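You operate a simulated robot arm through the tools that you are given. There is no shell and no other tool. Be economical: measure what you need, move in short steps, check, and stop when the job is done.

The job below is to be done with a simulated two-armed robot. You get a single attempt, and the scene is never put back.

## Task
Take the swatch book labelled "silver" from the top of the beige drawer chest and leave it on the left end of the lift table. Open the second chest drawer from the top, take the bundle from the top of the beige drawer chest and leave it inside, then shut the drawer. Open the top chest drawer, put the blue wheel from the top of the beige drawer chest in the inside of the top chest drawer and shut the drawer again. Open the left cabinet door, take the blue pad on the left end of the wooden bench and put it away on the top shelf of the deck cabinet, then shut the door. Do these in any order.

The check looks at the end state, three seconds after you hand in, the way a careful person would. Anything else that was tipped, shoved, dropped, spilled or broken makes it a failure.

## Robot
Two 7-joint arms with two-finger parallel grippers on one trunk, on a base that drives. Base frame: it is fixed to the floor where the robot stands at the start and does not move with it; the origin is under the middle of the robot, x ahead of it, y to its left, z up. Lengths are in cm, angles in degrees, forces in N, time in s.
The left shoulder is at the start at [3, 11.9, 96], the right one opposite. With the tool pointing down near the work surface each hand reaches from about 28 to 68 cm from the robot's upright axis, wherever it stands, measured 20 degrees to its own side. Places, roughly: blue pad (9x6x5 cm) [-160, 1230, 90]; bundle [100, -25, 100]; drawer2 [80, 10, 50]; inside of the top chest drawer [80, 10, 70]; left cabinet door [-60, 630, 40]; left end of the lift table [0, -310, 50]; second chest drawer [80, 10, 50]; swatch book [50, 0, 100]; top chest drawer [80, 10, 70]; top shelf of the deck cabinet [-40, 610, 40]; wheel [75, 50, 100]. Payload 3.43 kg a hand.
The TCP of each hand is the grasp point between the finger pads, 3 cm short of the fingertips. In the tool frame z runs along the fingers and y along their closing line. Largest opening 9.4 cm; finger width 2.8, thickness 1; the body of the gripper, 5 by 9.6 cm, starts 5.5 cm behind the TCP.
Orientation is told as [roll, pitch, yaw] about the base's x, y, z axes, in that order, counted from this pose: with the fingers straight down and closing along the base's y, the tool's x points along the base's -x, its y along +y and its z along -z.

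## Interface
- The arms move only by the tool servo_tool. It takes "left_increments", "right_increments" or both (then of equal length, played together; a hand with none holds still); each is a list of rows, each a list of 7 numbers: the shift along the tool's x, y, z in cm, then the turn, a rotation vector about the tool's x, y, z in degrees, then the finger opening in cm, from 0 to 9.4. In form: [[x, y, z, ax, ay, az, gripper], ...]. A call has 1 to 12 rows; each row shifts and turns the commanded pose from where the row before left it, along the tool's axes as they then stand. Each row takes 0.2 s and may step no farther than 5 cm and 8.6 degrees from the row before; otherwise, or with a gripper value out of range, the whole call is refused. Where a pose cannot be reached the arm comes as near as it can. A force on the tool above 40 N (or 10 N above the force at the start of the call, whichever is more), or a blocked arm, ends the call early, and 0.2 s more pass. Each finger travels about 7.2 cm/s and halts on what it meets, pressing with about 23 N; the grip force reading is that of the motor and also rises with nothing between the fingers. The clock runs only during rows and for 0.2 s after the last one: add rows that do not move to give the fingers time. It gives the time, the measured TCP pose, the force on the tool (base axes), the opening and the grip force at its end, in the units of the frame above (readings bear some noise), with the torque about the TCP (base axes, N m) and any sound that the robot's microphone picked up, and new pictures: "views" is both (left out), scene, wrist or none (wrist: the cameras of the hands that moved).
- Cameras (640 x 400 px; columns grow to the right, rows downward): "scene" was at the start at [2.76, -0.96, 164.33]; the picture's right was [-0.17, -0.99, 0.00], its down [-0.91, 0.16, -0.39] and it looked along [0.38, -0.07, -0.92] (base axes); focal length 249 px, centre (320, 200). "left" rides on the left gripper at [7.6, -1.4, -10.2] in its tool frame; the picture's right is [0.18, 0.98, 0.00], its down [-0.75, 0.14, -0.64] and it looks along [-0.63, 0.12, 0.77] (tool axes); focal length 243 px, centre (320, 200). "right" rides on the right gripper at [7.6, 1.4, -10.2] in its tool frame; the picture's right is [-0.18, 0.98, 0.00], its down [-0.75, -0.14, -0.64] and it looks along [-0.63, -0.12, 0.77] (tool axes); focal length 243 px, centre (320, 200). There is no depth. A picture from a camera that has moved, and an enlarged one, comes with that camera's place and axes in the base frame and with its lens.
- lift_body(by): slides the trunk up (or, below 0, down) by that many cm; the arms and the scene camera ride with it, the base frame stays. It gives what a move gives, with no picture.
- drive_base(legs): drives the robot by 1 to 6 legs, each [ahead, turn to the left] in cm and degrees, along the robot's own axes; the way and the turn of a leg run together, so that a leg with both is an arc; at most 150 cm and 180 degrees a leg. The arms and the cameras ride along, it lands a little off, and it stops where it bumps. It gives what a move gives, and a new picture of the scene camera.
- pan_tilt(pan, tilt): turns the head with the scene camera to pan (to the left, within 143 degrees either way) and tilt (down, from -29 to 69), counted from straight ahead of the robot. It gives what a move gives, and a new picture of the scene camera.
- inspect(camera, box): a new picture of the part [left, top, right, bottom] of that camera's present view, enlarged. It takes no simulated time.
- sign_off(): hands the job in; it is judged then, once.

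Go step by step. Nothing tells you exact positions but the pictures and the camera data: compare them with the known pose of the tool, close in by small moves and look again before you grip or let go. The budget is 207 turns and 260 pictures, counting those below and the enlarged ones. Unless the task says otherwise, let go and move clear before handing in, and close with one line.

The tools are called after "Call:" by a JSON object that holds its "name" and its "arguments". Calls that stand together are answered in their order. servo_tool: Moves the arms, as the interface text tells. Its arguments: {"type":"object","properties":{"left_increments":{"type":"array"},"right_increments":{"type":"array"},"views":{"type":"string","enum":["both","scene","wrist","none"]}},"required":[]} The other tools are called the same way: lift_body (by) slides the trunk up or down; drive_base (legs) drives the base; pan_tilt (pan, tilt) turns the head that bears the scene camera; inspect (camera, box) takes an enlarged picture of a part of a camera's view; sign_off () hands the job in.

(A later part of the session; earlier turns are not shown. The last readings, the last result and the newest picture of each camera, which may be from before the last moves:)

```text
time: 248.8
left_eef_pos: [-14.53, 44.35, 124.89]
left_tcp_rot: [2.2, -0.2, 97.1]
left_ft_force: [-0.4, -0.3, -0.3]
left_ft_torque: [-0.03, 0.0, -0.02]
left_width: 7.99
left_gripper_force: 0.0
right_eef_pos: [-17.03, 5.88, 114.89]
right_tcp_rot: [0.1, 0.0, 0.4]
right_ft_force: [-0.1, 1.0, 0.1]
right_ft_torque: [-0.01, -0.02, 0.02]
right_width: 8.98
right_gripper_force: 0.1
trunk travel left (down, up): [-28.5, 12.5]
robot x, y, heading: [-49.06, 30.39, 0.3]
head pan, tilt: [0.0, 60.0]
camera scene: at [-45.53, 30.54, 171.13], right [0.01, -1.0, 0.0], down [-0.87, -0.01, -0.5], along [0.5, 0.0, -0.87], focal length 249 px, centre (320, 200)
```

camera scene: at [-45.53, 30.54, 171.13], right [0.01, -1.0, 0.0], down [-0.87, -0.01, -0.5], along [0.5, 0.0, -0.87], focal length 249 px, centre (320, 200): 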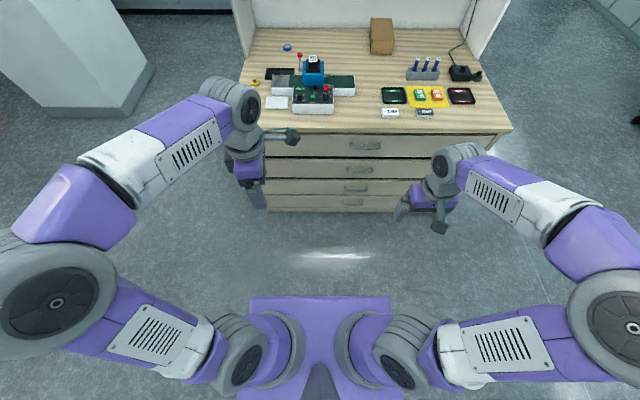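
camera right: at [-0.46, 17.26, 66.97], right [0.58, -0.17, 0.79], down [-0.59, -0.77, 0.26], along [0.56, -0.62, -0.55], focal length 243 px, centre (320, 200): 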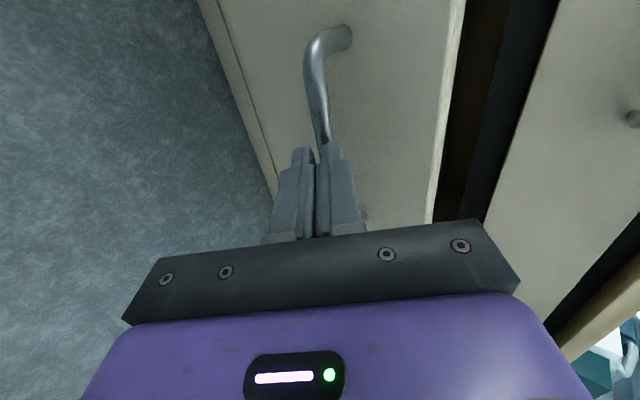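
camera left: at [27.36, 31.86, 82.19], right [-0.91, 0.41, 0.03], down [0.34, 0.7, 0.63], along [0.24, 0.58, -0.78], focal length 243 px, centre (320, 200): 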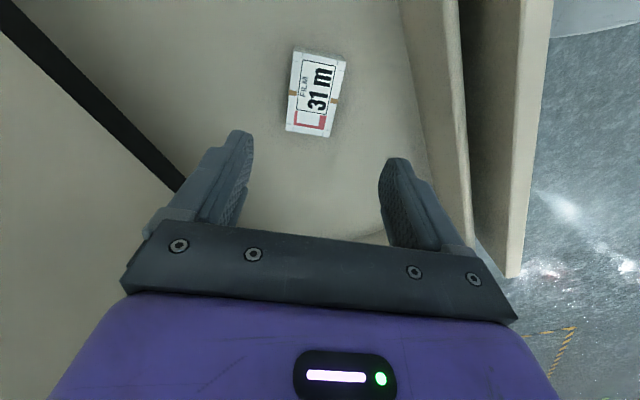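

Hands are back in travel pose. I'll drive around to the left side of the chest.

Call:
{"name": "drive_base", "arguments": {"legs": [[0, 90], [110, 0], [0, -90], [139, 0], [0, -90], [22, 0]]}}

```text
time: 273.9
left_eef_pos: [104.41, 84.45, 124.85]
left_tcp_rot: [2.2, -0.2, 6.5]
left_ft_force: [0.1, -0.1, -1.1]
left_ft_torque: [0.02, 0.0, 0.01]
left_width: 8.01
left_gripper_force: 0.1
right_eef_pos: [65.7, 86.96, 114.93]
right_tcp_rot: [0.1, 0.0, -90.2]
right_ft_force: [0.6, -0.6, 0.2]
right_ft_torque: [-0.02, 0.0, -0.01]
right_width: 8.99
right_gripper_force: 0.1
trunk travel left (down, up): [-28.5, 12.5]
robot x, y, heading: [91.22, 119.09, -90.1]
head pan, tilt: [0.0, 60.0]
camera scene: at [90.88, 115.47, 171.13], right [-1.0, 0.0, 0.0], down [0.0, 0.87, -0.5], along [0.0, -0.5, -0.87], focal length 249 px, centre (320, 200)
```

scene: 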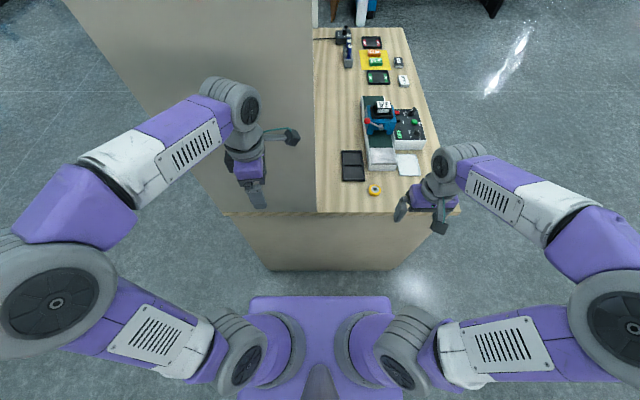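

The panel edge is at about (92.7,74). I'll pull the left hand back before moving in.

Call:
{"name": "servo_tool", "arguments": {"left_increments": [[-3, 3.8, 0, 0, 0, 0, 8], [-3, 3.8, 0, 0, 0, 0, 8], [-3, 3.8, 0, 0, 0, 0, 8]], "views": "none"}}

Call:
{"name": "pan_tilt", "arguments": {"pan": 10, "tilt": 55}}

```text
time: 274.7
left_eef_pos: [111.99, 97.09, 125.4]
left_tcp_rot: [1.9, -0.2, 6.6]
left_ft_force: [-0.4, 0.2, 0.4]
left_ft_torque: [-0.01, 0.02, 0.02]
left_width: 8.0
left_gripper_force: 0.0
right_eef_pos: [65.94, 87.18, 114.94]
right_tcp_rot: [0.1, -0.1, -90.2]
right_ft_force: [-0.1, 0.0, -0.2]
right_ft_torque: [-0.03, 0.02, 0.0]
right_width: 9.02
right_gripper_force: 0.0
trunk travel left (down, up): [-28.5, 12.5]
robot x, y, heading: [91.0, 119.52, -90.1]
head pan, tilt: [0.0, 60.0]
```

```text
time: 275.4
left_eef_pos: [111.88, 96.85, 125.43]
left_tcp_rot: [2.3, -0.2, 6.4]
left_ft_force: [0.3, 0.8, -0.8]
left_ft_torque: [0.02, -0.07, 0.02]
left_width: 8.01
left_gripper_force: 0.0
right_eef_pos: [65.79, 87.05, 114.85]
right_tcp_rot: [0.1, 0.0, -90.2]
right_ft_force: [-0.2, -0.3, 0.5]
right_ft_torque: [-0.01, 0.01, -0.01]
right_width: 8.99
right_gripper_force: 0.1
trunk travel left (down, up): [-28.5, 12.5]
robot x, y, heading: [90.72, 119.13, -89.9]
head pan, tilt: [10.0, 55.0]
camera scene: at [92.11, 115.04, 171.73], right [-0.98, -0.17, 0.0], down [-0.14, 0.81, -0.57], along [0.1, -0.56, -0.82], focal length 249 px, centre (320, 200)
```

scene: 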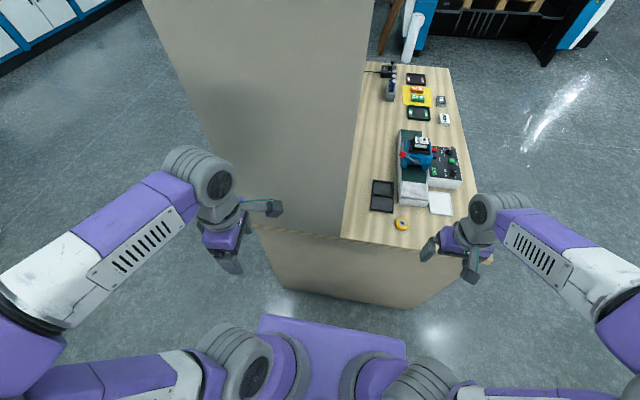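

Call:
{"name": "drive_base", "arguments": {"legs": [[11.5, 0]]}}

Call:
{"name": "servo_tool", "arguments": {"right_increments": [[-3, 3.5, 0, 0, 0, 0, 9], [-3, 3.5, 0, 0, 0, 0, 9], [-3, 3.5, 0, 0, 0, 0, 9], [-3, 3.5, 0, 0, 0, 0, 9], [-3, 3.5, 0, 0, 0, 0, 9], [-2, 3.5, 0, 0, 0, 0, 9]], "views": "both"}}

```text
time: 276.6
left_eef_pos: [111.91, 85.34, 125.49]
left_tcp_rot: [2.2, -0.2, 6.6]
left_ft_force: [-1.2, 0.0, -0.6]
left_ft_torque: [0.03, 0.01, -0.01]
left_width: 8.0
left_gripper_force: 0.2
right_eef_pos: [65.8, 75.51, 115.0]
right_tcp_rot: [0.1, 0.0, -90.2]
right_ft_force: [-0.5, -0.3, 0.2]
right_ft_torque: [-0.01, 0.01, 0.01]
right_width: 9.0
right_gripper_force: 0.1
trunk travel left (down, up): [-28.5, 12.5]
robot x, y, heading: [91.11, 107.79, -90.1]
head pan, tilt: [10.0, 55.0]
camera scene: at [92.15, 103.62, 171.73], right [-0.98, -0.17, 0.0], down [-0.14, 0.81, -0.57], along [0.1, -0.56, -0.82], focal length 249 px, centre (320, 200)
```

scene: 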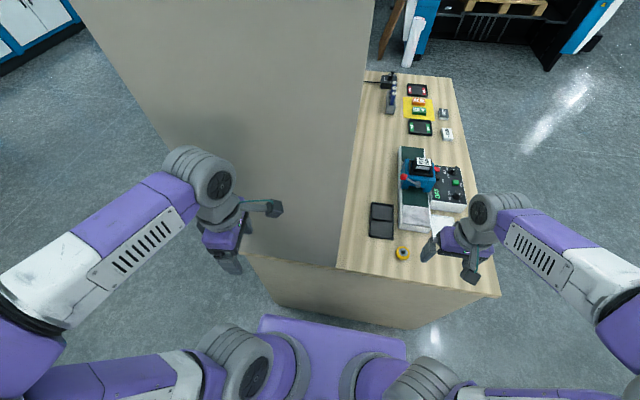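

```text
time: 278.0
left_eef_pos: [112.04, 85.33, 125.48]
left_tcp_rot: [2.1, -0.2, 6.6]
left_ft_force: [0.8, -0.1, 0.6]
left_ft_torque: [-0.02, 0.01, -0.02]
left_width: 8.02
left_gripper_force: 0.1
right_eef_pos: [86.89, 58.61, 114.92]
right_tcp_rot: [0.0, 0.1, -90.2]
right_ft_force: [0.3, -0.3, 0.2]
right_ft_torque: [0.01, 0.0, 0.0]
right_width: 9.02
right_gripper_force: 0.1
trunk travel left (down, up): [-28.5, 12.5]
robot x, y, heading: [90.66, 107.39, -89.9]
head pan, tilt: [10.0, 55.0]
camera scene: at [92.28, 103.6, 171.73], right [-0.98, -0.17, 0.0], down [-0.14, 0.81, -0.57], along [0.1, -0.56, -0.82], focal length 249 px, centre (320, 200)
camera right: at [88.17, 66.03, 125.16], right [0.98, -0.19, 0.0], down [-0.15, -0.75, 0.64], along [-0.12, -0.63, -0.77], focal length 243 px, centre (320, 200)
```

scene: 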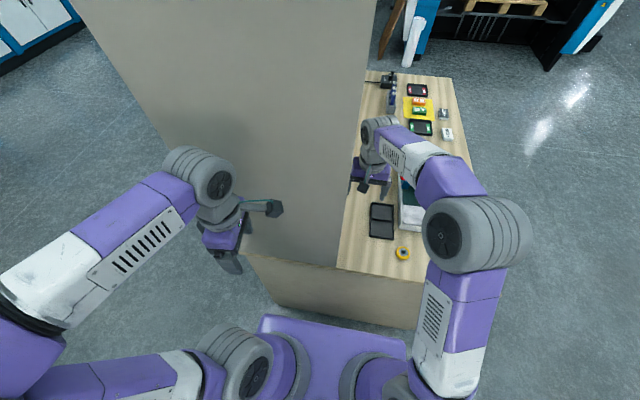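
right: 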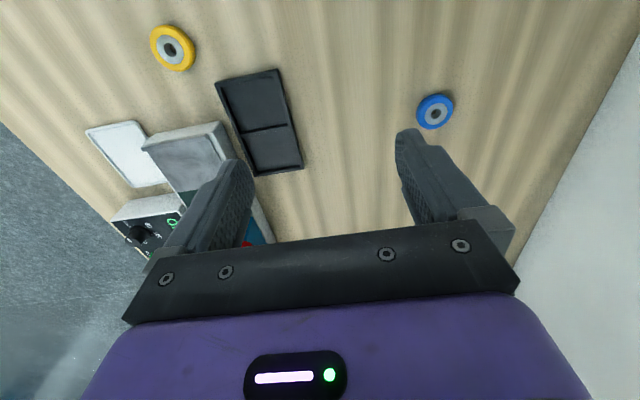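

The blue wheel is at about (101.5,51), 5 cm across. Reaching it from here would bring the forearm against the panel edge. From x≈74 with a tilted tool there is room, so I'll retract and sidestep.

Call:
{"name": "servo_tool", "arguments": {"right_increments": [[3, -3.5, 0, 0, 0, 0, 9], [3, -3.5, 0, 0, 0, 0, 9], [3, -3.5, 0, 0, 0, 0, 9], [3, -3.5, 0, 0, 0, 0, 9], [3, -3.5, 0, 0, 0, 0, 9], [2, -3.5, 0, 0, 0, 0, 9]], "views": "none"}}

Call:
{"name": "pan_tilt", "arguments": {"pan": 15, "tilt": 55}}

Call:
{"name": "drive_base", "arguments": {"legs": [[-45, 0], [0, -24], [40, 0], [0, 24], [9.5, 0]]}}

```text
time: 279.4
left_eef_pos: [111.89, 85.48, 125.52]
left_tcp_rot: [2.1, -0.2, 6.6]
left_ft_force: [0.2, -0.1, 0.2]
left_ft_torque: [0.02, -0.05, -0.05]
left_width: 7.99
left_gripper_force: 0.1
right_eef_pos: [65.72, 75.59, 114.92]
right_tcp_rot: [0.2, 0.0, -90.1]
right_ft_force: [0.1, 0.6, -0.5]
right_ft_torque: [-0.01, -0.02, -0.01]
right_width: 9.0
right_gripper_force: 0.0
trunk travel left (down, up): [-28.5, 12.5]
robot x, y, heading: [90.71, 107.97, -89.7]
head pan, tilt: [10.0, 55.0]
```

```text
time: 280.1
left_eef_pos: [112.03, 85.36, 125.49]
left_tcp_rot: [2.1, -0.2, 6.6]
left_ft_force: [0.6, -0.1, 0.3]
left_ft_torque: [0.01, 0.02, 0.0]
left_width: 8.0
left_gripper_force: 0.1
right_eef_pos: [65.86, 75.57, 114.96]
right_tcp_rot: [0.1, -0.1, -90.1]
right_ft_force: [0.0, -1.0, 0.4]
right_ft_torque: [0.02, -0.02, -0.01]
right_width: 9.02
right_gripper_force: 0.2
trunk travel left (down, up): [-28.5, 12.5]
robot x, y, heading: [90.79, 107.94, -89.8]
head pan, tilt: [15.0, 55.0]
camera scene: at [92.77, 103.78, 171.73], right [-0.97, -0.26, 0.0], down [-0.21, 0.79, -0.57], along [0.15, -0.55, -0.82], focal length 249 px, centre (320, 200)
```

scene: 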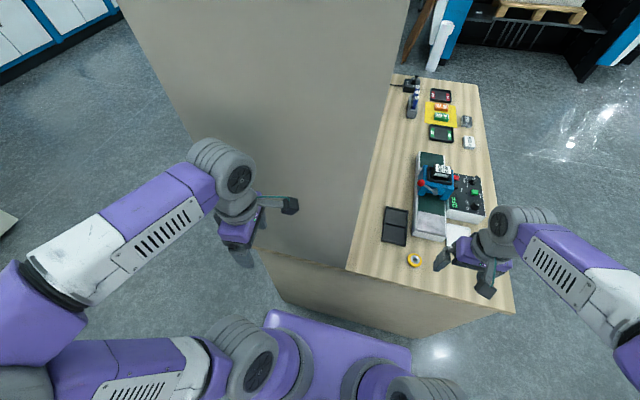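

```text
time: 288.1
left_eef_pos: [95.72, 84.62, 125.43]
left_tcp_rot: [2.2, -0.3, 6.6]
left_ft_force: [-0.5, -0.1, -0.8]
left_ft_torque: [0.03, 0.0, 0.0]
left_width: 7.97
left_gripper_force: 0.1
right_eef_pos: [49.6, 74.68, 114.94]
right_tcp_rot: [0.2, 0.0, -90.2]
right_ft_force: [0.7, -0.3, 0.8]
right_ft_torque: [0.01, 0.01, -0.01]
right_width: 8.99
right_gripper_force: 0.1
trunk travel left (down, up): [-28.5, 12.5]
robot x, y, heading: [74.22, 106.81, -90.1]
head pan, tilt: [15.0, 55.0]
camera scene: at [76.4, 102.95, 171.73], right [-0.97, -0.26, 0.0], down [-0.21, 0.79, -0.57], along [0.15, -0.55, -0.82], focal length 249 px, centre (320, 200)
```

scene: 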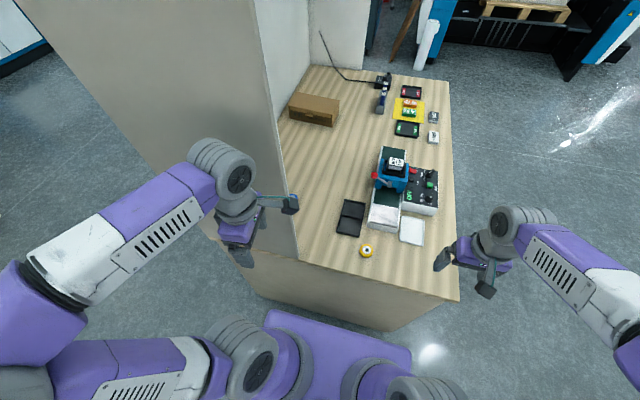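

I'm positioned. I'll bring the right hand in front of the gap and yaw it toward the wheel.

Call:
{"name": "servo_tool", "arguments": {"right_increments": [[-1.2, 4, 0, 0, 0, 0, 9], [-1.2, 4, 0, 0, 0, 0, 9], [-1.2, 4, 0, 0, 0, 0, 9], [-1.2, 4, 0, 0, 0, 0, 9], [-1.2, 4, 0, 0, 0, 0, 9], [-1.2, 4, 0, 0, 0, 0, 9], [-1.2, 4, 0, 0, 0, 0, 9], [-1, 3, 0, 0, 0, -7.4, 9], [0, 0, 0, 0, 0, -7.4, 9], [0, 0, 0, 0, 0, -7.4, 9], [0, 0, 0, 0, 0, -7.4, 9], [0, 0, 0, 0, 0, -7.4, 9]], "views": "wrist"}}

```text
time: 290.7
left_eef_pos: [95.63, 84.66, 125.42]
left_tcp_rot: [2.1, -0.2, 6.6]
left_ft_force: [0.6, -0.2, 0.3]
left_ft_torque: [-0.01, 0.0, 0.03]
left_width: 8.02
left_gripper_force: 0.1
right_eef_pos: [80.41, 65.36, 115.21]
right_tcp_rot: [0.0, 0.0, -53.0]
right_ft_force: [-0.7, -0.2, -0.2]
right_ft_torque: [-0.02, -0.03, -0.01]
right_width: 9.02
right_gripper_force: 0.1
trunk travel left (down, up): [-28.5, 12.5]
robot x, y, heading: [74.26, 107.05, -89.8]
head pan, tilt: [15.0, 55.0]
camera right: at [76.85, 72.16, 125.22], right [0.9, 0.44, 0.0], down [0.34, -0.69, 0.64], along [0.29, -0.57, -0.77], focal length 243 px, centre (320, 200)
```

right: 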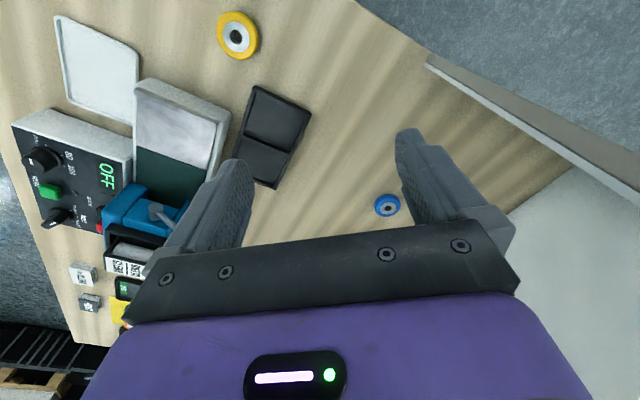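

Call:
{"name": "servo_tool", "arguments": {"right_increments": [[-4, 0, 0, 0, 0, 0, 9], [-4, 0, 0, 0, 0, 0, 9], [-4, 0, 0, 0, 0, 0, 9], [0, 0, 0, 0, -7, 0, 9], [0, 0, 0, 0, -7, 0, 9], [0, 4.1, 0, 0, -7, 0, 9], [0, 4.1, 0, 0, -7, 0, 9], [0, 0, 0, 0, -7, 0, 9]], "views": "both"}}

```text
time: 292.5
left_eef_pos: [95.59, 84.64, 125.37]
left_tcp_rot: [2.0, -0.2, 6.6]
left_ft_force: [0.2, 0.6, 0.0]
left_ft_torque: [0.01, 0.0, 0.0]
left_width: 7.98
left_gripper_force: 0.1
right_eef_pos: [94.16, 60.6, 115.1]
right_tcp_rot: [0.1, -35.2, -53.4]
right_ft_force: [-0.2, 0.7, 0.4]
right_ft_torque: [0.02, -0.02, 0.02]
right_width: 9.01
right_gripper_force: 0.2
trunk travel left (down, up): [-28.5, 12.5]
robot x, y, heading: [74.66, 106.95, -90.1]
head pan, tilt: [15.0, 55.0]
camera scene: at [76.33, 103.01, 171.73], right [-0.97, -0.26, 0.0], down [-0.21, 0.79, -0.57], along [0.15, -0.55, -0.82], focal length 249 px, centre (320, 200)
camera right: at [87.93, 71.05, 118.98], right [0.88, 0.47, 0.11], down [0.03, -0.28, 0.96], along [0.48, -0.84, -0.26], focal length 243 px, centre (320, 200)
```

scene: 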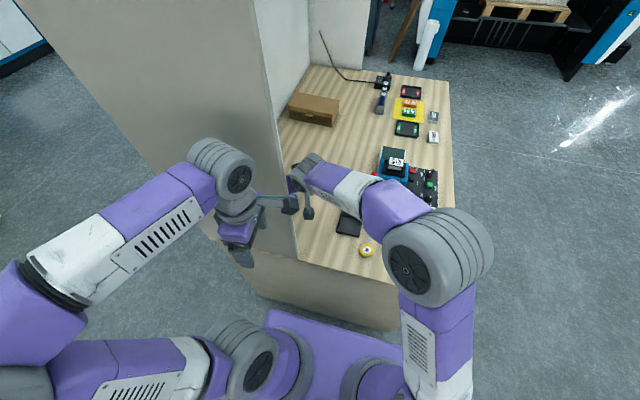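
right: 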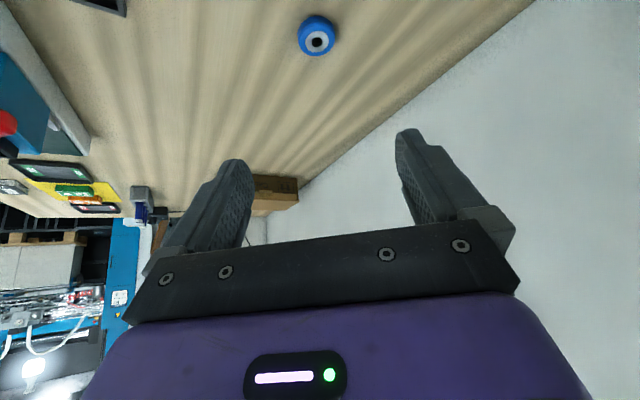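

The wheel is well placed ahead of the hand. Approaching along the tilt most of the way, then checking.

Call:
{"name": "servo_tool", "arguments": {"right_increments": [[0.6, 0, 4.7, 0, 0, 0, 9], [0.6, 0.1, 4.7, 0, 0, 0, 9], [0.6, 0.1, 4.7, 0, 0, 0, 9], [0.7, 0.1, 4.7, 0, 0, 0, 9]], "views": "wrist"}}

```text
time: 293.5
left_eef_pos: [95.6, 84.58, 125.42]
left_tcp_rot: [2.2, -0.3, 6.7]
left_ft_force: [0.8, 0.8, 0.2]
left_ft_torque: [0.0, 0.02, 0.03]
left_width: 8.02
left_gripper_force: 0.1
right_eef_pos: [99.87, 53.61, 98.31]
right_tcp_rot: [0.2, -35.1, -53.2]
right_ft_force: [0.1, 0.3, -0.8]
right_ft_torque: [0.02, 0.03, 0.01]
right_width: 9.0
right_gripper_force: 0.1
trunk travel left (down, up): [-28.5, 12.5]
robot x, y, heading: [74.53, 106.96, -89.5]
head pan, tilt: [15.0, 55.0]
camera right: at [93.6, 64.16, 102.11], right [0.88, 0.47, 0.11], down [0.03, -0.28, 0.96], along [0.48, -0.84, -0.26], focal length 243 px, centre (320, 200)
```

right: 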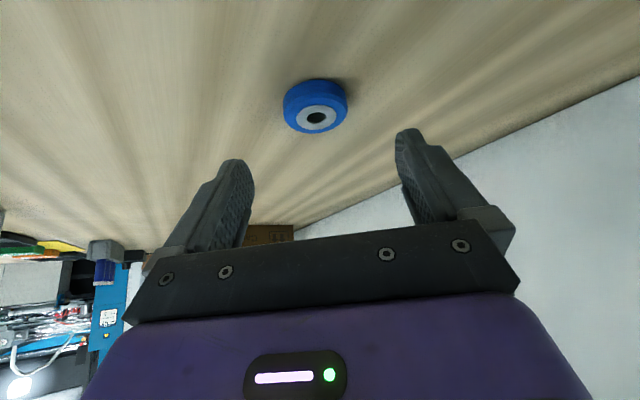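

Call:
{"name": "servo_tool", "arguments": {"right_increments": [[0.75, -0.1, 2.2, 0, 0, 0, 9], [0.75, -0.1, 2.1, 0, 0, 0, 9], [0, 0, 0, 0, 0, 0, 6.5], [0, 0, 0, 0, 0, 0, 4], [0, 0, 0, 0, 0, 0, 4], [0, 0, 0, 0, 0, 0, 4]], "views": "wrist"}}

```text
time: 294.9
left_eef_pos: [95.63, 84.63, 125.41]
left_tcp_rot: [2.1, -0.2, 6.5]
left_ft_force: [-1.0, 0.3, 0.6]
left_ft_torque: [0.01, 0.01, -0.01]
left_width: 8.0
left_gripper_force: 0.0
right_eef_pos: [100.33, 52.71, 93.84]
right_tcp_rot: [0.1, -35.1, -53.2]
right_ft_force: [0.4, 0.1, 0.1]
right_ft_torque: [0.01, -0.01, 0.02]
right_width: 4.42
right_gripper_force: 23.4
trunk travel left (down, up): [-28.5, 12.5]
robot x, y, heading: [74.75, 106.97, -90.1]
head pan, tilt: [15.0, 55.0]
camera right: at [94.11, 63.19, 97.78], right [0.88, 0.47, 0.11], down [0.03, -0.28, 0.96], along [0.48, -0.84, -0.27], focal length 243 px, centre (320, 200)
```

right: 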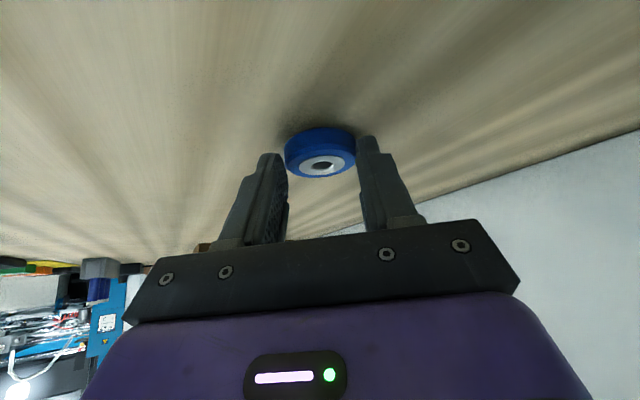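

Gripped at 4.4 cm. A small test lift before retreating.

Call:
{"name": "servo_tool", "arguments": {"right_increments": [[-1.5, 0, -2.2, 0, 0, 0, 4], [-1.5, 0, -2.2, 0, 0, 0, 4]], "views": "wrist"}}

```text
time: 295.5
left_eef_pos: [95.6, 84.69, 125.37]
left_tcp_rot: [2.2, -0.1, 6.6]
left_ft_force: [-0.1, 0.6, 0.3]
left_ft_torque: [0.01, 0.0, 0.01]
left_width: 7.98
left_gripper_force: 0.0
right_eef_pos: [100.36, 52.75, 99.24]
right_tcp_rot: [0.3, -35.1, -53.3]
right_ft_force: [0.5, 0.9, 0.1]
right_ft_torque: [0.0, 0.01, 0.01]
right_width: 4.41
right_gripper_force: 22.9
trunk travel left (down, up): [-28.5, 12.5]
robot x, y, heading: [74.11, 107.24, -89.9]
head pan, tilt: [15.0, 55.0]
camera right: at [94.06, 63.17, 103.19], right [0.88, 0.47, 0.11], down [0.03, -0.28, 0.96], along [0.48, -0.84, -0.27], focal length 243 px, centre (320, 200)
```

right: 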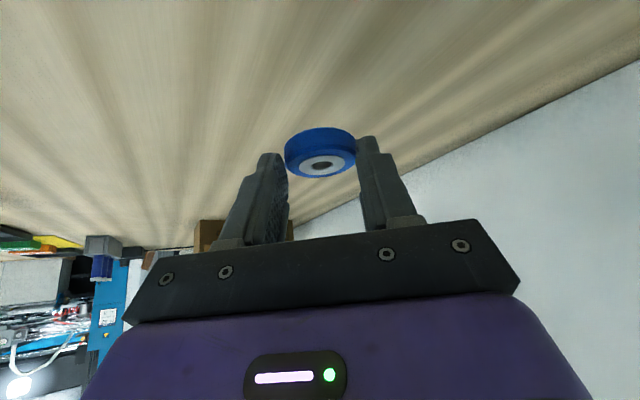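

Held firmly. Retracing the path back out.

Call:
{"name": "servo_tool", "arguments": {"right_increments": [[-0.2, 0, -4.7, 0, 0, 0, 4], [-0.2, 0, -4.7, 0, 0, 0, 4], [-0.2, 0, -4.7, 0, 0, 0, 4], [-0.2, 0, -4.7, 0, 0, 0, 4], [0, -4.1, 0, 0, 7, 0, 4], [0, -4.1, 0, 0, 7, 0, 4], [0, 0, 0, 0, 7, 0, 4], [0, 0, 0, 0, 7, 0, 4], [0, 0, 0, 0, 7, 0, 4], [4, 0, 0, 0, 0, 0, 4], [4, 0, 0, 0, 0, 0, 4], [4, 0, 0, 0, 0, 0, 4]], "views": "wrist"}}

```text
time: 298.1
left_eef_pos: [95.51, 84.77, 125.5]
left_tcp_rot: [2.0, -0.5, 6.7]
left_ft_force: [-0.8, -1.3, -0.6]
left_ft_torque: [-0.01, -0.05, 0.0]
left_width: 8.0
left_gripper_force: 0.0
right_eef_pos: [80.34, 65.83, 115.04]
right_tcp_rot: [0.1, -0.3, -53.2]
right_ft_force: [0.3, 0.7, -0.2]
right_ft_torque: [-0.05, -0.03, -0.01]
right_width: 4.31
right_gripper_force: 22.8
trunk travel left (down, up): [-28.5, 12.5]
robot x, y, heading: [74.45, 106.79, -90.2]
head pan, tilt: [15.0, 55.0]
camera right: at [76.63, 72.6, 125.21], right [0.9, 0.44, 0.0], down [0.34, -0.69, 0.64], along [0.29, -0.58, -0.76], focal length 243 px, centre (320, 200)
```

right: 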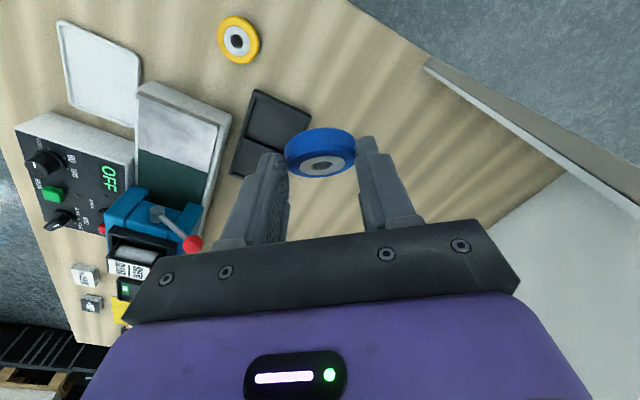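

Call:
{"name": "servo_tool", "arguments": {"right_increments": [[0, 0, 0, 0, 0, 7.4, 4], [0, 0, 0, 0, 0, 7.4, 4], [0, 0, 0, 0, 0, 7.4, 4], [0, 0, 0, 0, 0, 7.4, 4], [0, 0, 0, 0, 0, 7.4, 4], [1.2, -4.3, 0, 0, 0, 0, 4], [1.2, -4.3, 0, 0, 0, 0, 4], [1.2, -4.3, 0, 0, 0, 0, 4], [1.2, -4.3, 0, 0, 0, 0, 4], [1.2, -4.3, 0, 0, 0, 0, 4], [1.2, -4.3, 0, 0, 0, 0, 4], [1.2, -4.3, 0, 0, 0, 0, 4]], "views": "wrist"}}

```text
time: 300.7
left_eef_pos: [95.45, 84.67, 125.32]
left_tcp_rot: [2.1, -0.3, 6.6]
left_ft_force: [0.0, 1.1, -0.5]
left_ft_torque: [0.0, -0.02, 0.01]
left_width: 7.97
left_gripper_force: 0.1
right_eef_pos: [50.29, 73.91, 114.88]
right_tcp_rot: [0.2, 0.0, -90.1]
right_ft_force: [-0.5, 0.4, -0.5]
right_ft_torque: [0.02, 0.02, -0.01]
right_width: 4.21
right_gripper_force: 23.1
trunk travel left (down, up): [-28.5, 12.5]
robot x, y, heading: [74.23, 107.13, -90.0]
head pan, tilt: [15.0, 55.0]
camera right: at [51.42, 81.65, 125.09], right [0.98, -0.19, 0.0], down [-0.14, -0.75, 0.64], along [-0.12, -0.63, -0.77], focal length 243 px, centre (320, 200)
```

right: 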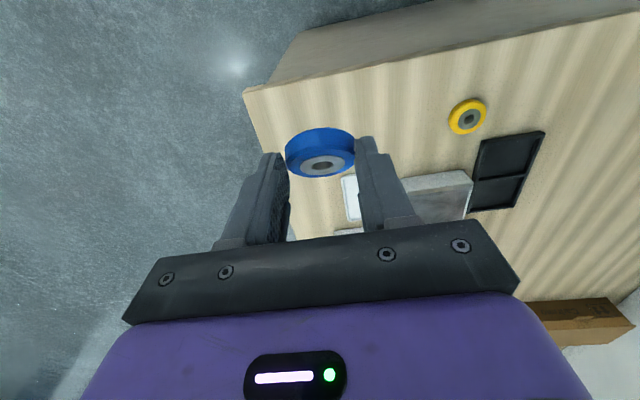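

The grip width is creeping down (4.4→4.2), so the wheel is slipping at the fingertips. I'll set it flat on the free chest corner here and regrip with a vertical hand.

Call:
{"name": "servo_tool", "arguments": {"right_increments": [[0, 0, 0, 0, -7, 0, 4], [0, 0, 0, 0, -7, 0, 4], [0, 0, 0, 0, -7, 0, 4], [0, 0, 0, 0, -7, 0, 4], [0, 0, 0, 0, -7, 0, 4], [1.4, 0, 4.1, 0, 0, 0, 4], [1.4, 0, 4.1, 0, 0, 0, 4], [1.4, 0, 4.1, 0, 0, 0, 4], [1.2, 0, 3.5, 0, 0, 0, 4], [0.8, 0, 2.4, 0, 0, 0, 4]], "views": "wrist"}}

```text
time: 302.9
left_eef_pos: [95.54, 84.61, 125.41]
left_tcp_rot: [2.1, -0.3, 6.5]
left_ft_force: [0.4, -0.7, 0.3]
left_ft_torque: [-0.01, 0.0, 0.02]
left_width: 8.0
left_gripper_force: 0.1
right_eef_pos: [49.76, 66.89, 97.11]
right_tcp_rot: [0.2, -35.0, -90.3]
right_ft_force: [-0.2, 0.3, -0.5]
right_ft_torque: [0.04, 0.03, -0.01]
right_width: 4.18
right_gripper_force: 22.6
right hand out of reach, approached as far as the arm can: row 6, 7
trunk travel left (down, up): [-28.5, 12.5]
robot x, y, heading: [74.24, 106.94, -90.0]
head pan, tilt: [15.0, 55.0]
camera right: at [51.08, 78.94, 101.22], right [0.98, -0.15, 0.11], down [-0.15, -0.25, 0.96], along [-0.12, -0.96, -0.27], focal length 243 px, centre (320, 200)
```

right: 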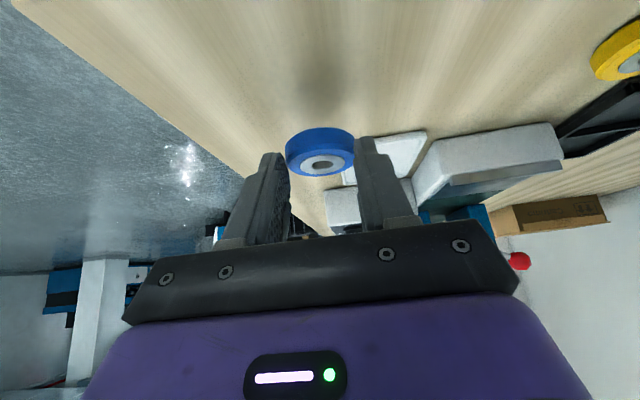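

Call:
{"name": "servo_tool", "arguments": {"right_increments": [[0.8, 0, 1.15, 0, 0, 0, 4], [0.7, 0, 1.0, 0, 0, 0, 4], [0.25, 0, 0.35, 0, 0, 0, 4]], "views": "wrist"}}

```text
time: 303.7
left_eef_pos: [95.62, 84.68, 125.52]
left_tcp_rot: [2.2, -0.2, 6.6]
left_ft_force: [0.1, -0.6, -0.1]
left_ft_torque: [0.0, -0.03, -0.02]
left_width: 8.0
left_gripper_force: 0.1
right_eef_pos: [49.85, 66.83, 94.2]
right_tcp_rot: [0.2, -35.0, -90.1]
right_ft_force: [0.9, -0.5, 0.0]
right_ft_torque: [0.02, 0.02, 0.02]
right_width: 4.14
right_gripper_force: 22.8
trunk travel left (down, up): [-28.5, 12.5]
robot x, y, heading: [74.57, 107.35, -90.1]
head pan, tilt: [15.0, 55.0]
camera right: at [51.09, 78.93, 98.22], right [0.98, -0.15, 0.11], down [-0.14, -0.25, 0.96], along [-0.12, -0.96, -0.27], focal length 243 px, centre (320, 200)
```

right: 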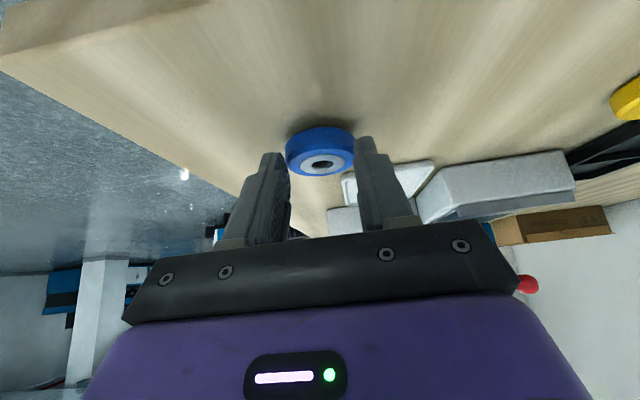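

Call:
{"name": "servo_tool", "arguments": {"right_increments": [[0.2, 0, 0.3, 0, 0, 0, 4], [0, 0, 0, 0, 0, 0, 5], [0, 0, 0, 0, 0, 0, 6.5], [0, 0, 0, 0, 0, 0, 8], [0, 0, -4, 0, 0, 0, 8], [0, 0, -4, 0, 0, 0, 8]], "views": "wrist"}}

```text
time: 305.1
left_eef_pos: [95.7, 84.65, 125.41]
left_tcp_rot: [2.1, -0.2, 6.6]
left_ft_force: [1.0, 0.0, -0.1]
left_ft_torque: [0.01, -0.03, -0.02]
left_width: 7.97
left_gripper_force: 0.1
right_eef_pos: [48.93, 69.02, 100.57]
right_tcp_rot: [0.3, -34.9, -90.2]
right_ft_force: [0.0, 0.6, 0.1]
right_ft_torque: [-0.02, 0.02, -0.01]
right_width: 8.0
right_gripper_force: 0.1
right hand out of reach, approached as far as the arm can: row 5, 6
trunk travel left (down, up): [-28.5, 12.5]
robot x, y, heading: [74.64, 106.57, -89.9]
head pan, tilt: [15.0, 55.0]
camera right: at [50.16, 81.0, 104.47], right [0.98, -0.15, 0.11], down [-0.14, -0.25, 0.96], along [-0.12, -0.96, -0.27], focal length 243 px, centre (320, 200)
```

right: 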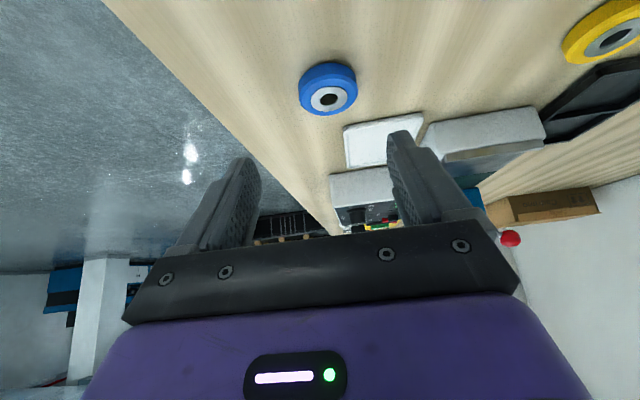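

The wheel sits safely on the chest's left front corner at (49.7,65.7). I'll pick it up from the front with the left hand instead, so I'm straightening the right hand and leaving.

Call:
{"name": "servo_tool", "arguments": {"right_increments": [[2, 0, -3, 0, 7, 0, 8], [2, 0, -3, 0, 7, 0, 8], [2, 0, -3, 0, 7, 0, 8], [2, 0, -3, 0, 7, 0, 8], [2, 0, -3, 0, 7, 0, 8]], "views": "none"}}

```text
time: 306.3
left_eef_pos: [95.57, 84.66, 125.39]
left_tcp_rot: [2.1, -0.2, 6.6]
left_ft_force: [-0.4, -0.1, -0.5]
left_ft_torque: [-0.02, -0.02, -0.02]
left_width: 8.01
left_gripper_force: 0.1
right_eef_pos: [48.27, 81.89, 110.69]
right_tcp_rot: [0.2, 0.1, -90.1]
right_ft_force: [0.6, 1.0, -0.3]
right_ft_torque: [0.0, -0.02, -0.06]
right_width: 8.01
right_gripper_force: 0.1
right hand out of reach, approached as far as the arm can: row 1, 2
trunk travel left (down, up): [-28.5, 12.5]
robot x, y, heading: [74.55, 107.07, -89.8]
head pan, tilt: [15.0, 55.0]
```

Call:
{"name": "drive_base", "arguments": {"legs": [[-35, 0], [0, -90], [122, 0], [0, 90], [93, 0], [0, 90]]}}

Call:
{"name": "pan_tilt", "arguments": {"pan": 0, "tilt": 60}}

```text
time: 330.3
left_eef_pos: [-24.94, 71.31, 125.42]
left_tcp_rot: [2.1, -0.2, 96.7]
left_ft_force: [0.7, 0.3, -0.4]
left_ft_torque: [-0.04, -0.01, 0.0]
left_width: 7.99
left_gripper_force: 0.0
right_eef_pos: [-21.94, 24.16, 110.59]
right_tcp_rot: [0.2, 0.1, -0.1]
right_ft_force: [0.4, -0.1, 0.8]
right_ft_torque: [-0.03, 0.01, 0.01]
right_width: 8.0
right_gripper_force: 0.1
trunk travel left (down, up): [-28.5, 12.5]
robot x, y, heading: [-47.61, 49.81, 0.4]
head pan, tilt: [15.0, 55.0]
camera scene: at [-43.2, 52.11, 171.73], right [0.26, -0.97, 0.0], down [-0.79, -0.21, -0.57], along [0.55, 0.15, -0.82], focal length 249 px, centre (320, 200)
```

scene: 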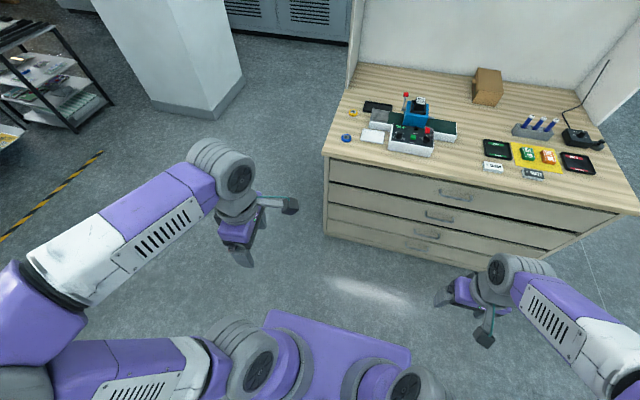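

```text
time: 331.1
left_eef_pos: [-25.01, 71.38, 125.38]
left_tcp_rot: [2.1, -0.2, 96.8]
left_ft_force: [0.2, 0.2, -0.2]
left_ft_torque: [-0.01, 0.02, -0.02]
left_width: 8.01
left_gripper_force: 0.1
right_eef_pos: [-22.04, 24.03, 110.44]
right_tcp_rot: [0.1, 0.1, -0.2]
right_ft_force: [0.0, 1.3, 0.4]
right_ft_torque: [0.02, -0.03, 0.02]
right_width: 7.98
right_gripper_force: 0.0
trunk travel left (down, up): [-28.5, 12.5]
robot x, y, heading: [-47.3, 50.32, 0.4]
head pan, tilt: [0.0, 60.0]
camera scene: at [-43.49, 50.25, 171.13], right [0.0, -1.0, 0.0], down [-0.87, 0.0, -0.5], along [0.5, 0.0, -0.87], focal length 249 px, centre (320, 200)
```

scene: 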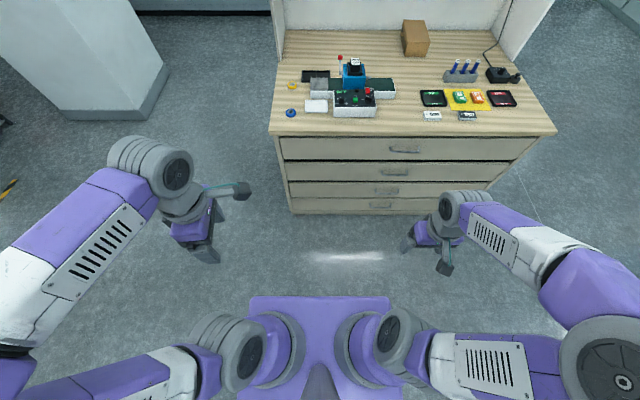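

Call:
{"name": "drive_base", "arguments": {"legs": [[44.5, 0]]}}

Call:
{"name": "servo_tool", "arguments": {"left_increments": [[1.2, -4.1, 0, 0, 0, 0, 9], [1.2, -4.1, 0, 0, 0, 0, 9], [1.2, -4.1, 0, 0, 0, 0, 9], [1.2, -4.1, 0, 0, 0, 0, 9], [1.2, -4.1, 1, 0, 0, 0, 9], [1.2, -4.1, 2, 0, 0, 0, 9], [1.2, -4.1, 2, 0, 0, 0, 9], [0, 0, 4, 0, 0, 0, 9], [0, 0, 4, 0, 0, 0, 9]], "views": "wrist"}}

```text
time: 333.8
left_eef_pos: [19.87, 71.43, 125.48]
left_tcp_rot: [2.1, -0.2, 96.6]
left_ft_force: [1.5, 0.0, -0.4]
left_ft_torque: [0.0, 0.03, 0.02]
left_width: 8.0
left_gripper_force: 0.0
right_eef_pos: [22.79, 23.96, 110.47]
right_tcp_rot: [0.0, 0.1, -0.2]
right_ft_force: [-0.1, -0.9, 0.1]
right_ft_torque: [-0.03, 0.01, 0.0]
right_width: 8.0
right_gripper_force: 0.0
trunk travel left (down, up): [-28.5, 12.5]
robot x, y, heading: [-2.06, 50.01, -0.3]
head pan, tilt: [0.0, 60.0]
camera scene: at [1.39, 50.3, 171.13], right [0.0, -1.0, 0.0], down [-0.87, 0.0, -0.5], along [0.5, 0.0, -0.87], focal length 249 px, centre (320, 200)
```

scene: 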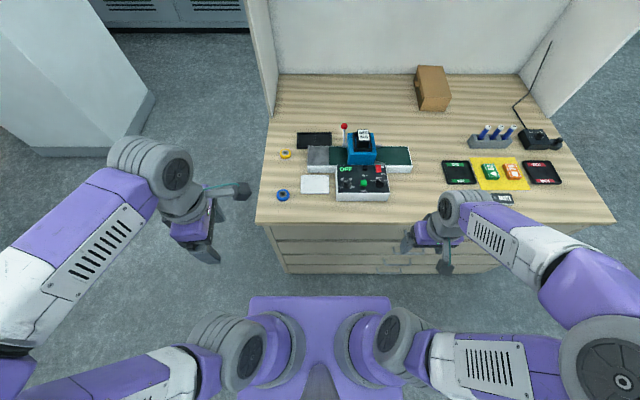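

```text
time: 335.8
left_eef_pos: [48.97, 66.3, 111.34]
left_tcp_rot: [2.2, -0.2, 96.5]
left_ft_force: [0.9, 0.7, 0.1]
left_ft_torque: [0.0, -0.03, -0.01]
left_width: 9.01
left_gripper_force: 0.0
right_eef_pos: [22.87, 24.03, 110.62]
right_tcp_rot: [0.2, 0.1, -0.2]
right_ft_force: [0.8, 0.2, 0.4]
right_ft_torque: [0.02, 0.01, 0.01]
right_width: 7.99
right_gripper_force: 0.0
trunk travel left (down, up): [-28.5, 12.5]
robot x, y, heading: [-2.57, 50.36, 0.2]
head pan, tilt: [0.0, 60.0]
camera left: at [51.67, 59.02, 121.41], right [-0.95, -0.3, 0.04], down [-0.2, 0.73, 0.65], along [-0.22, 0.61, -0.76], focal length 243 px, centre (320, 200)
```

left: 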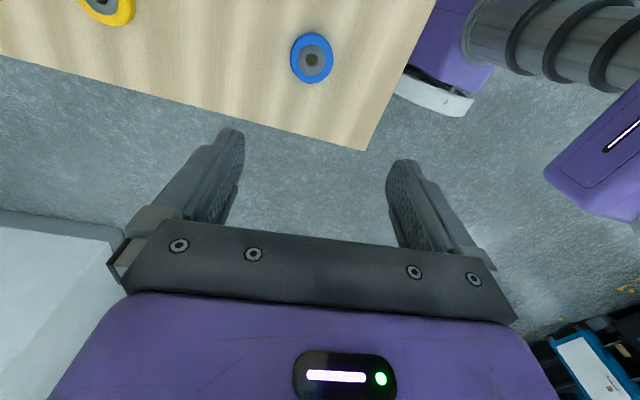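

Call:
{"name": "servo_tool", "arguments": {"left_increments": [[1.6, -0.3, 4, 0, 0, 0, 9], [1.5, -0.3, 4, 0, 0, 0, 9], [0, 0, 4, 0, 0, 0, 9], [0, 0, 2, 0, 0, 0, 9]], "views": "wrist"}}

```text
time: 336.8
left_eef_pos: [49.43, 63.32, 97.19]
left_tcp_rot: [2.3, -0.2, 96.6]
left_ft_force: [-0.3, 0.3, -1.3]
left_ft_torque: [-0.02, 0.01, 0.0]
left_width: 8.98
left_gripper_force: 0.0
right_eef_pos: [22.82, 24.03, 110.58]
right_tcp_rot: [0.1, 0.0, -0.3]
right_ft_force: [0.4, 0.8, -0.4]
right_ft_torque: [0.04, -0.02, 0.0]
right_width: 8.01
right_gripper_force: 0.0
trunk travel left (down, up): [-28.5, 12.5]
robot x, y, heading: [-2.75, 50.54, -0.1]
head pan, tilt: [0.0, 60.0]
camera left: at [52.04, 56.01, 107.35], right [-0.95, -0.3, 0.04], down [-0.2, 0.73, 0.65], along [-0.22, 0.61, -0.76], focal length 243 px, centre (320, 200)
```

left: 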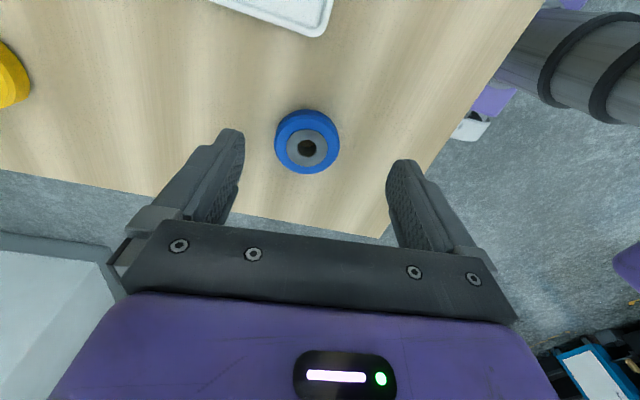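

Call:
{"name": "servo_tool", "arguments": {"left_increments": [[-0.4, -0.5, 2, 0, 0, 0, 9], [0, 0, 1.8, 0, 0, 0, 9], [0, 0, 0, 0, 0, 0, 6], [0, 0, 0, 0, 0, 0, 3.5], [0, 0, 0, 0, 0, 0, 3.5], [0, 0, 0, 0, 0, 0, 3.5], [0, 0, -4, 0, 0, 0, 3.5], [0, 0, -5, 0, 0, 0, 3.5]], "views": "wrist"}}

```text
time: 338.6
left_eef_pos: [49.95, 63.65, 102.65]
left_tcp_rot: [2.1, -0.1, 96.7]
left_ft_force: [-0.7, 0.3, -0.2]
left_ft_torque: [0.03, 0.0, -0.02]
left_width: 4.86
left_gripper_force: 23.0
right_eef_pos: [22.7, 24.07, 110.61]
right_tcp_rot: [0.2, 0.0, -0.2]
right_ft_force: [-0.5, 0.9, 0.6]
right_ft_torque: [0.02, -0.04, 0.03]
right_width: 7.99
right_gripper_force: 0.1
trunk travel left (down, up): [-28.5, 12.5]
robot x, y, heading: [-2.14, 50.31, 0.1]
head pan, tilt: [0.0, 60.0]
camera left: at [52.54, 56.47, 112.8], right [-0.95, -0.3, 0.04], down [-0.2, 0.73, 0.65], along [-0.22, 0.61, -0.76], focal length 243 px, centre (320, 200)
```

left: 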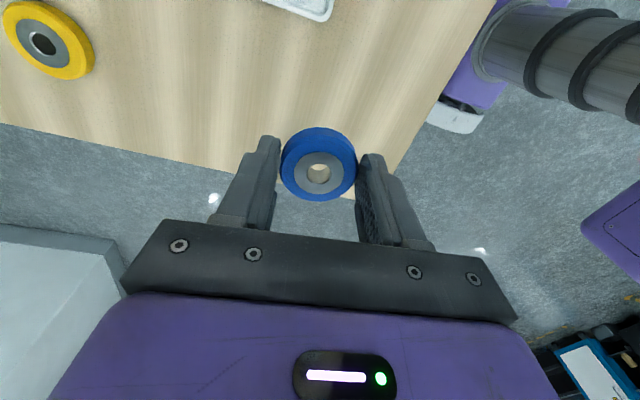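

The wheel is firmly held at 4.9 cm. I'll retract the left hand and begin preparing the right hand for the top handle.

Call:
{"name": "servo_tool", "arguments": {"left_increments": [[0, 0, -5, 0, 0, 0, 3.5], [0, 0, -5, 0, 0, 0, 3.5], [-0.8, 4, 0, 0, 0, 0, 3.5], [-0.8, 4, 0, 0, 0, 0, 3.5], [-0.8, 4, 0, 0, 0, 0, 3.5], [-0.8, 4, 0, 0, 0, 0, 3.5], [-0.8, 4, 0, 0, 0, 0, 3.5], [-0.8, 4, 0, 0, 0, 0, 3.5]], "views": "none"}}

Call:
{"name": "drive_base", "arguments": {"legs": [[-44, 0]]}}

Call:
{"name": "lift_body", "arguments": {"by": -8}}

Call:
{"name": "servo_tool", "arguments": {"right_increments": [[-4.2, 0, 0, 0, 0, 0, 4.5], [-4.2, 0, 0, 0, 0, 8, 4.5], [0, 4.2, 0, 0, 0, 8, 4.5], [0, 0, 0, 0, 0, 8.2, 4.5], [0, 0, 0, 0, 0, 8.2, 4.5], [0, 0, 0, 0, 0, 8.2, 4.5], [0, 0, 0, 0, 0, 8.2, 4.5], [0, 0, 0, 0, 0, 8.2, 4.5], [0, 0, 0, 0, 0, 8.2, 4.5], [0, 0, 0, 0, 0, 8.2, 4.5], [0, 0, 0, 0, 0, 8.2, 4.5], [0, 0, 0, 0, 0, 8.2, 4.5]], "views": "none"}}

```text
time: 340.4
left_eef_pos: [25.72, 65.82, 113.42]
left_tcp_rot: [2.0, -0.2, 96.6]
left_ft_force: [-0.6, 0.3, -1.6]
left_ft_torque: [0.0, 0.02, 0.01]
left_width: 4.81
left_gripper_force: 22.6
right_eef_pos: [22.63, 24.04, 110.65]
right_tcp_rot: [0.1, 0.0, -0.2]
right_ft_force: [0.1, 0.5, 0.5]
right_ft_torque: [-0.01, -0.05, -0.01]
right_width: 8.0
right_gripper_force: 0.1
trunk travel left (down, up): [-28.5, 12.5]
robot x, y, heading: [-2.54, 50.13, -0.2]
head pan, tilt: [0.0, 60.0]
```

```text
time: 343.0
left_eef_pos: [-17.92, 65.73, 113.41]
left_tcp_rot: [2.1, -0.2, 96.4]
left_ft_force: [0.5, -0.8, 0.7]
left_ft_torque: [0.01, -0.01, 0.0]
left_width: 4.76
left_gripper_force: 23.3
right_eef_pos: [-21.22, 23.83, 110.54]
right_tcp_rot: [0.2, 0.0, -0.5]
right_ft_force: [-2.0, 0.6, 0.5]
right_ft_torque: [0.0, -0.02, 0.02]
right_width: 8.01
right_gripper_force: 0.0
trunk travel left (down, up): [-28.5, 12.5]
robot x, y, heading: [-46.07, 50.37, 0.0]
head pan, tilt: [0.0, 60.0]
camera scene: at [-42.6, 50.35, 171.13], right [0.0, -1.0, 0.0], down [-0.87, 0.0, -0.5], along [0.5, 0.0, -0.87], focal length 249 px, centre (320, 200)
```

scene: 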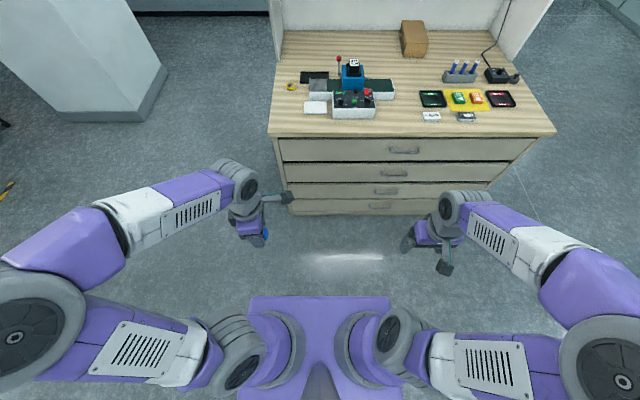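

```text
time: 344.2
left_eef_pos: [-17.88, 65.84, 105.37]
left_tcp_rot: [2.1, -0.2, 96.4]
left_ft_force: [0.3, -0.1, 0.6]
left_ft_torque: [-0.05, 0.0, -0.03]
left_width: 4.81
left_gripper_force: 23.0
right_eef_pos: [-21.22, 24.07, 102.55]
right_tcp_rot: [0.2, -0.1, -0.3]
right_ft_force: [-1.0, -0.7, 0.6]
right_ft_torque: [-0.03, -0.01, 0.02]
right_width: 7.97
right_gripper_force: 0.0
trunk travel left (down, up): [-20.5, 20.5]
robot x, y, heading: [-46.08, 50.53, -0.4]
head pan, tilt: [0.0, 60.0]
```

```text
time: 346.8
left_eef_pos: [-17.83, 65.69, 105.29]
left_tcp_rot: [2.1, -0.2, 96.4]
left_ft_force: [0.4, 0.3, -0.3]
left_ft_torque: [0.0, -0.01, 0.01]
left_width: 4.77
left_gripper_force: 23.5
right_eef_pos: [-12.2, 28.14, 102.48]
right_tcp_rot: [0.1, 0.0, -90.5]
right_ft_force: [-0.1, -0.1, -0.7]
right_ft_torque: [0.0, -0.02, 0.01]
right_width: 4.49
right_gripper_force: 0.0
trunk travel left (down, up): [-20.5, 20.5]
robot x, y, heading: [-46.38, 50.12, -0.3]
head pan, tilt: [0.0, 60.0]
```

Call:
{"name": "servo_tool", "arguments": {"right_increments": [[0.2, 4.8, 0, 0, 0, 0, 4.5], [0.2, 4.8, 0, 0, 0, 0, 4.5], [0.2, 4.2, 2, 0, 0, 0, 4.5], [0.2, 3.6, 3, 0, 0, 0, 4.5], [0.2, 3.6, 3, 0, 0, 0, 4.5], [0.2, 3.2, 3.5, 0, 0, 0, 4.5], [0, 0, 4, 0, 0, 0, 4.5], [0, 0, 3.5, -7.7, 0, 0, 4.5], [0, 0, 0, -7.7, 0, 0, 4.5], [0, 0, 0, -7.7, 0, 0, 4.5], [0, 0, 0, -7.7, 0, 0, 4.5]], "views": "none"}}

Call:
{"name": "servo_tool", "arguments": {"right_increments": [[0, 0, 0, -7.7, 0, 0, 4.5], [0, 0, 0, -7.7, 0, 0, 4.5], [0, 0, 0, -7.7, 0, 0, 4.5]], "views": "scene"}}

```text
time: 349.2
left_eef_pos: [-17.99, 65.78, 105.43]
left_tcp_rot: [2.1, -0.2, 96.4]
left_ft_force: [0.2, 0.1, -0.8]
left_ft_torque: [0.02, 0.02, 0.02]
left_width: 4.78
left_gripper_force: 23.3
right_eef_pos: [12.05, 29.09, 83.54]
right_tcp_rot: [30.9, 0.1, -90.2]
right_ft_force: [-0.3, 0.7, -1.0]
right_ft_torque: [0.02, 0.02, 0.02]
right_width: 4.52
right_gripper_force: 0.0
trunk travel left (down, up): [-20.5, 20.5]
robot x, y, heading: [-46.52, 50.44, -0.0]
head pan, tilt: [0.0, 60.0]
```

```text
time: 350.0
left_eef_pos: [-17.97, 65.69, 105.34]
left_tcp_rot: [2.2, -0.3, 96.4]
left_ft_force: [-0.4, 0.1, 0.0]
left_ft_torque: [0.03, -0.01, 0.0]
left_width: 4.79
left_gripper_force: 23.0
right_eef_pos: [11.97, 29.18, 83.52]
right_tcp_rot: [54.1, 0.1, -90.2]
right_ft_force: [-0.5, -0.3, -0.2]
right_ft_torque: [0.0, 0.0, 0.0]
right_width: 4.52
right_gripper_force: 0.0
trunk travel left (down, up): [-20.5, 20.5]
robot x, y, heading: [-46.38, 49.95, -0.4]
head pan, tilt: [0.0, 60.0]
camera scene: at [-42.54, 50.3, 163.13], right [0.0, -1.0, 0.0], down [-0.87, 0.0, -0.5], along [0.5, 0.0, -0.87], focal length 249 px, centre (320, 200)
```

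scene: 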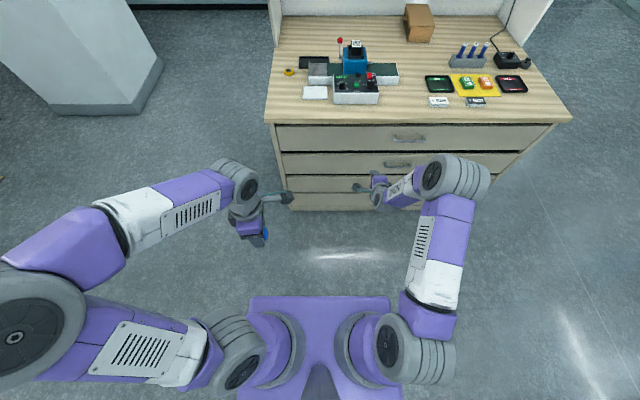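

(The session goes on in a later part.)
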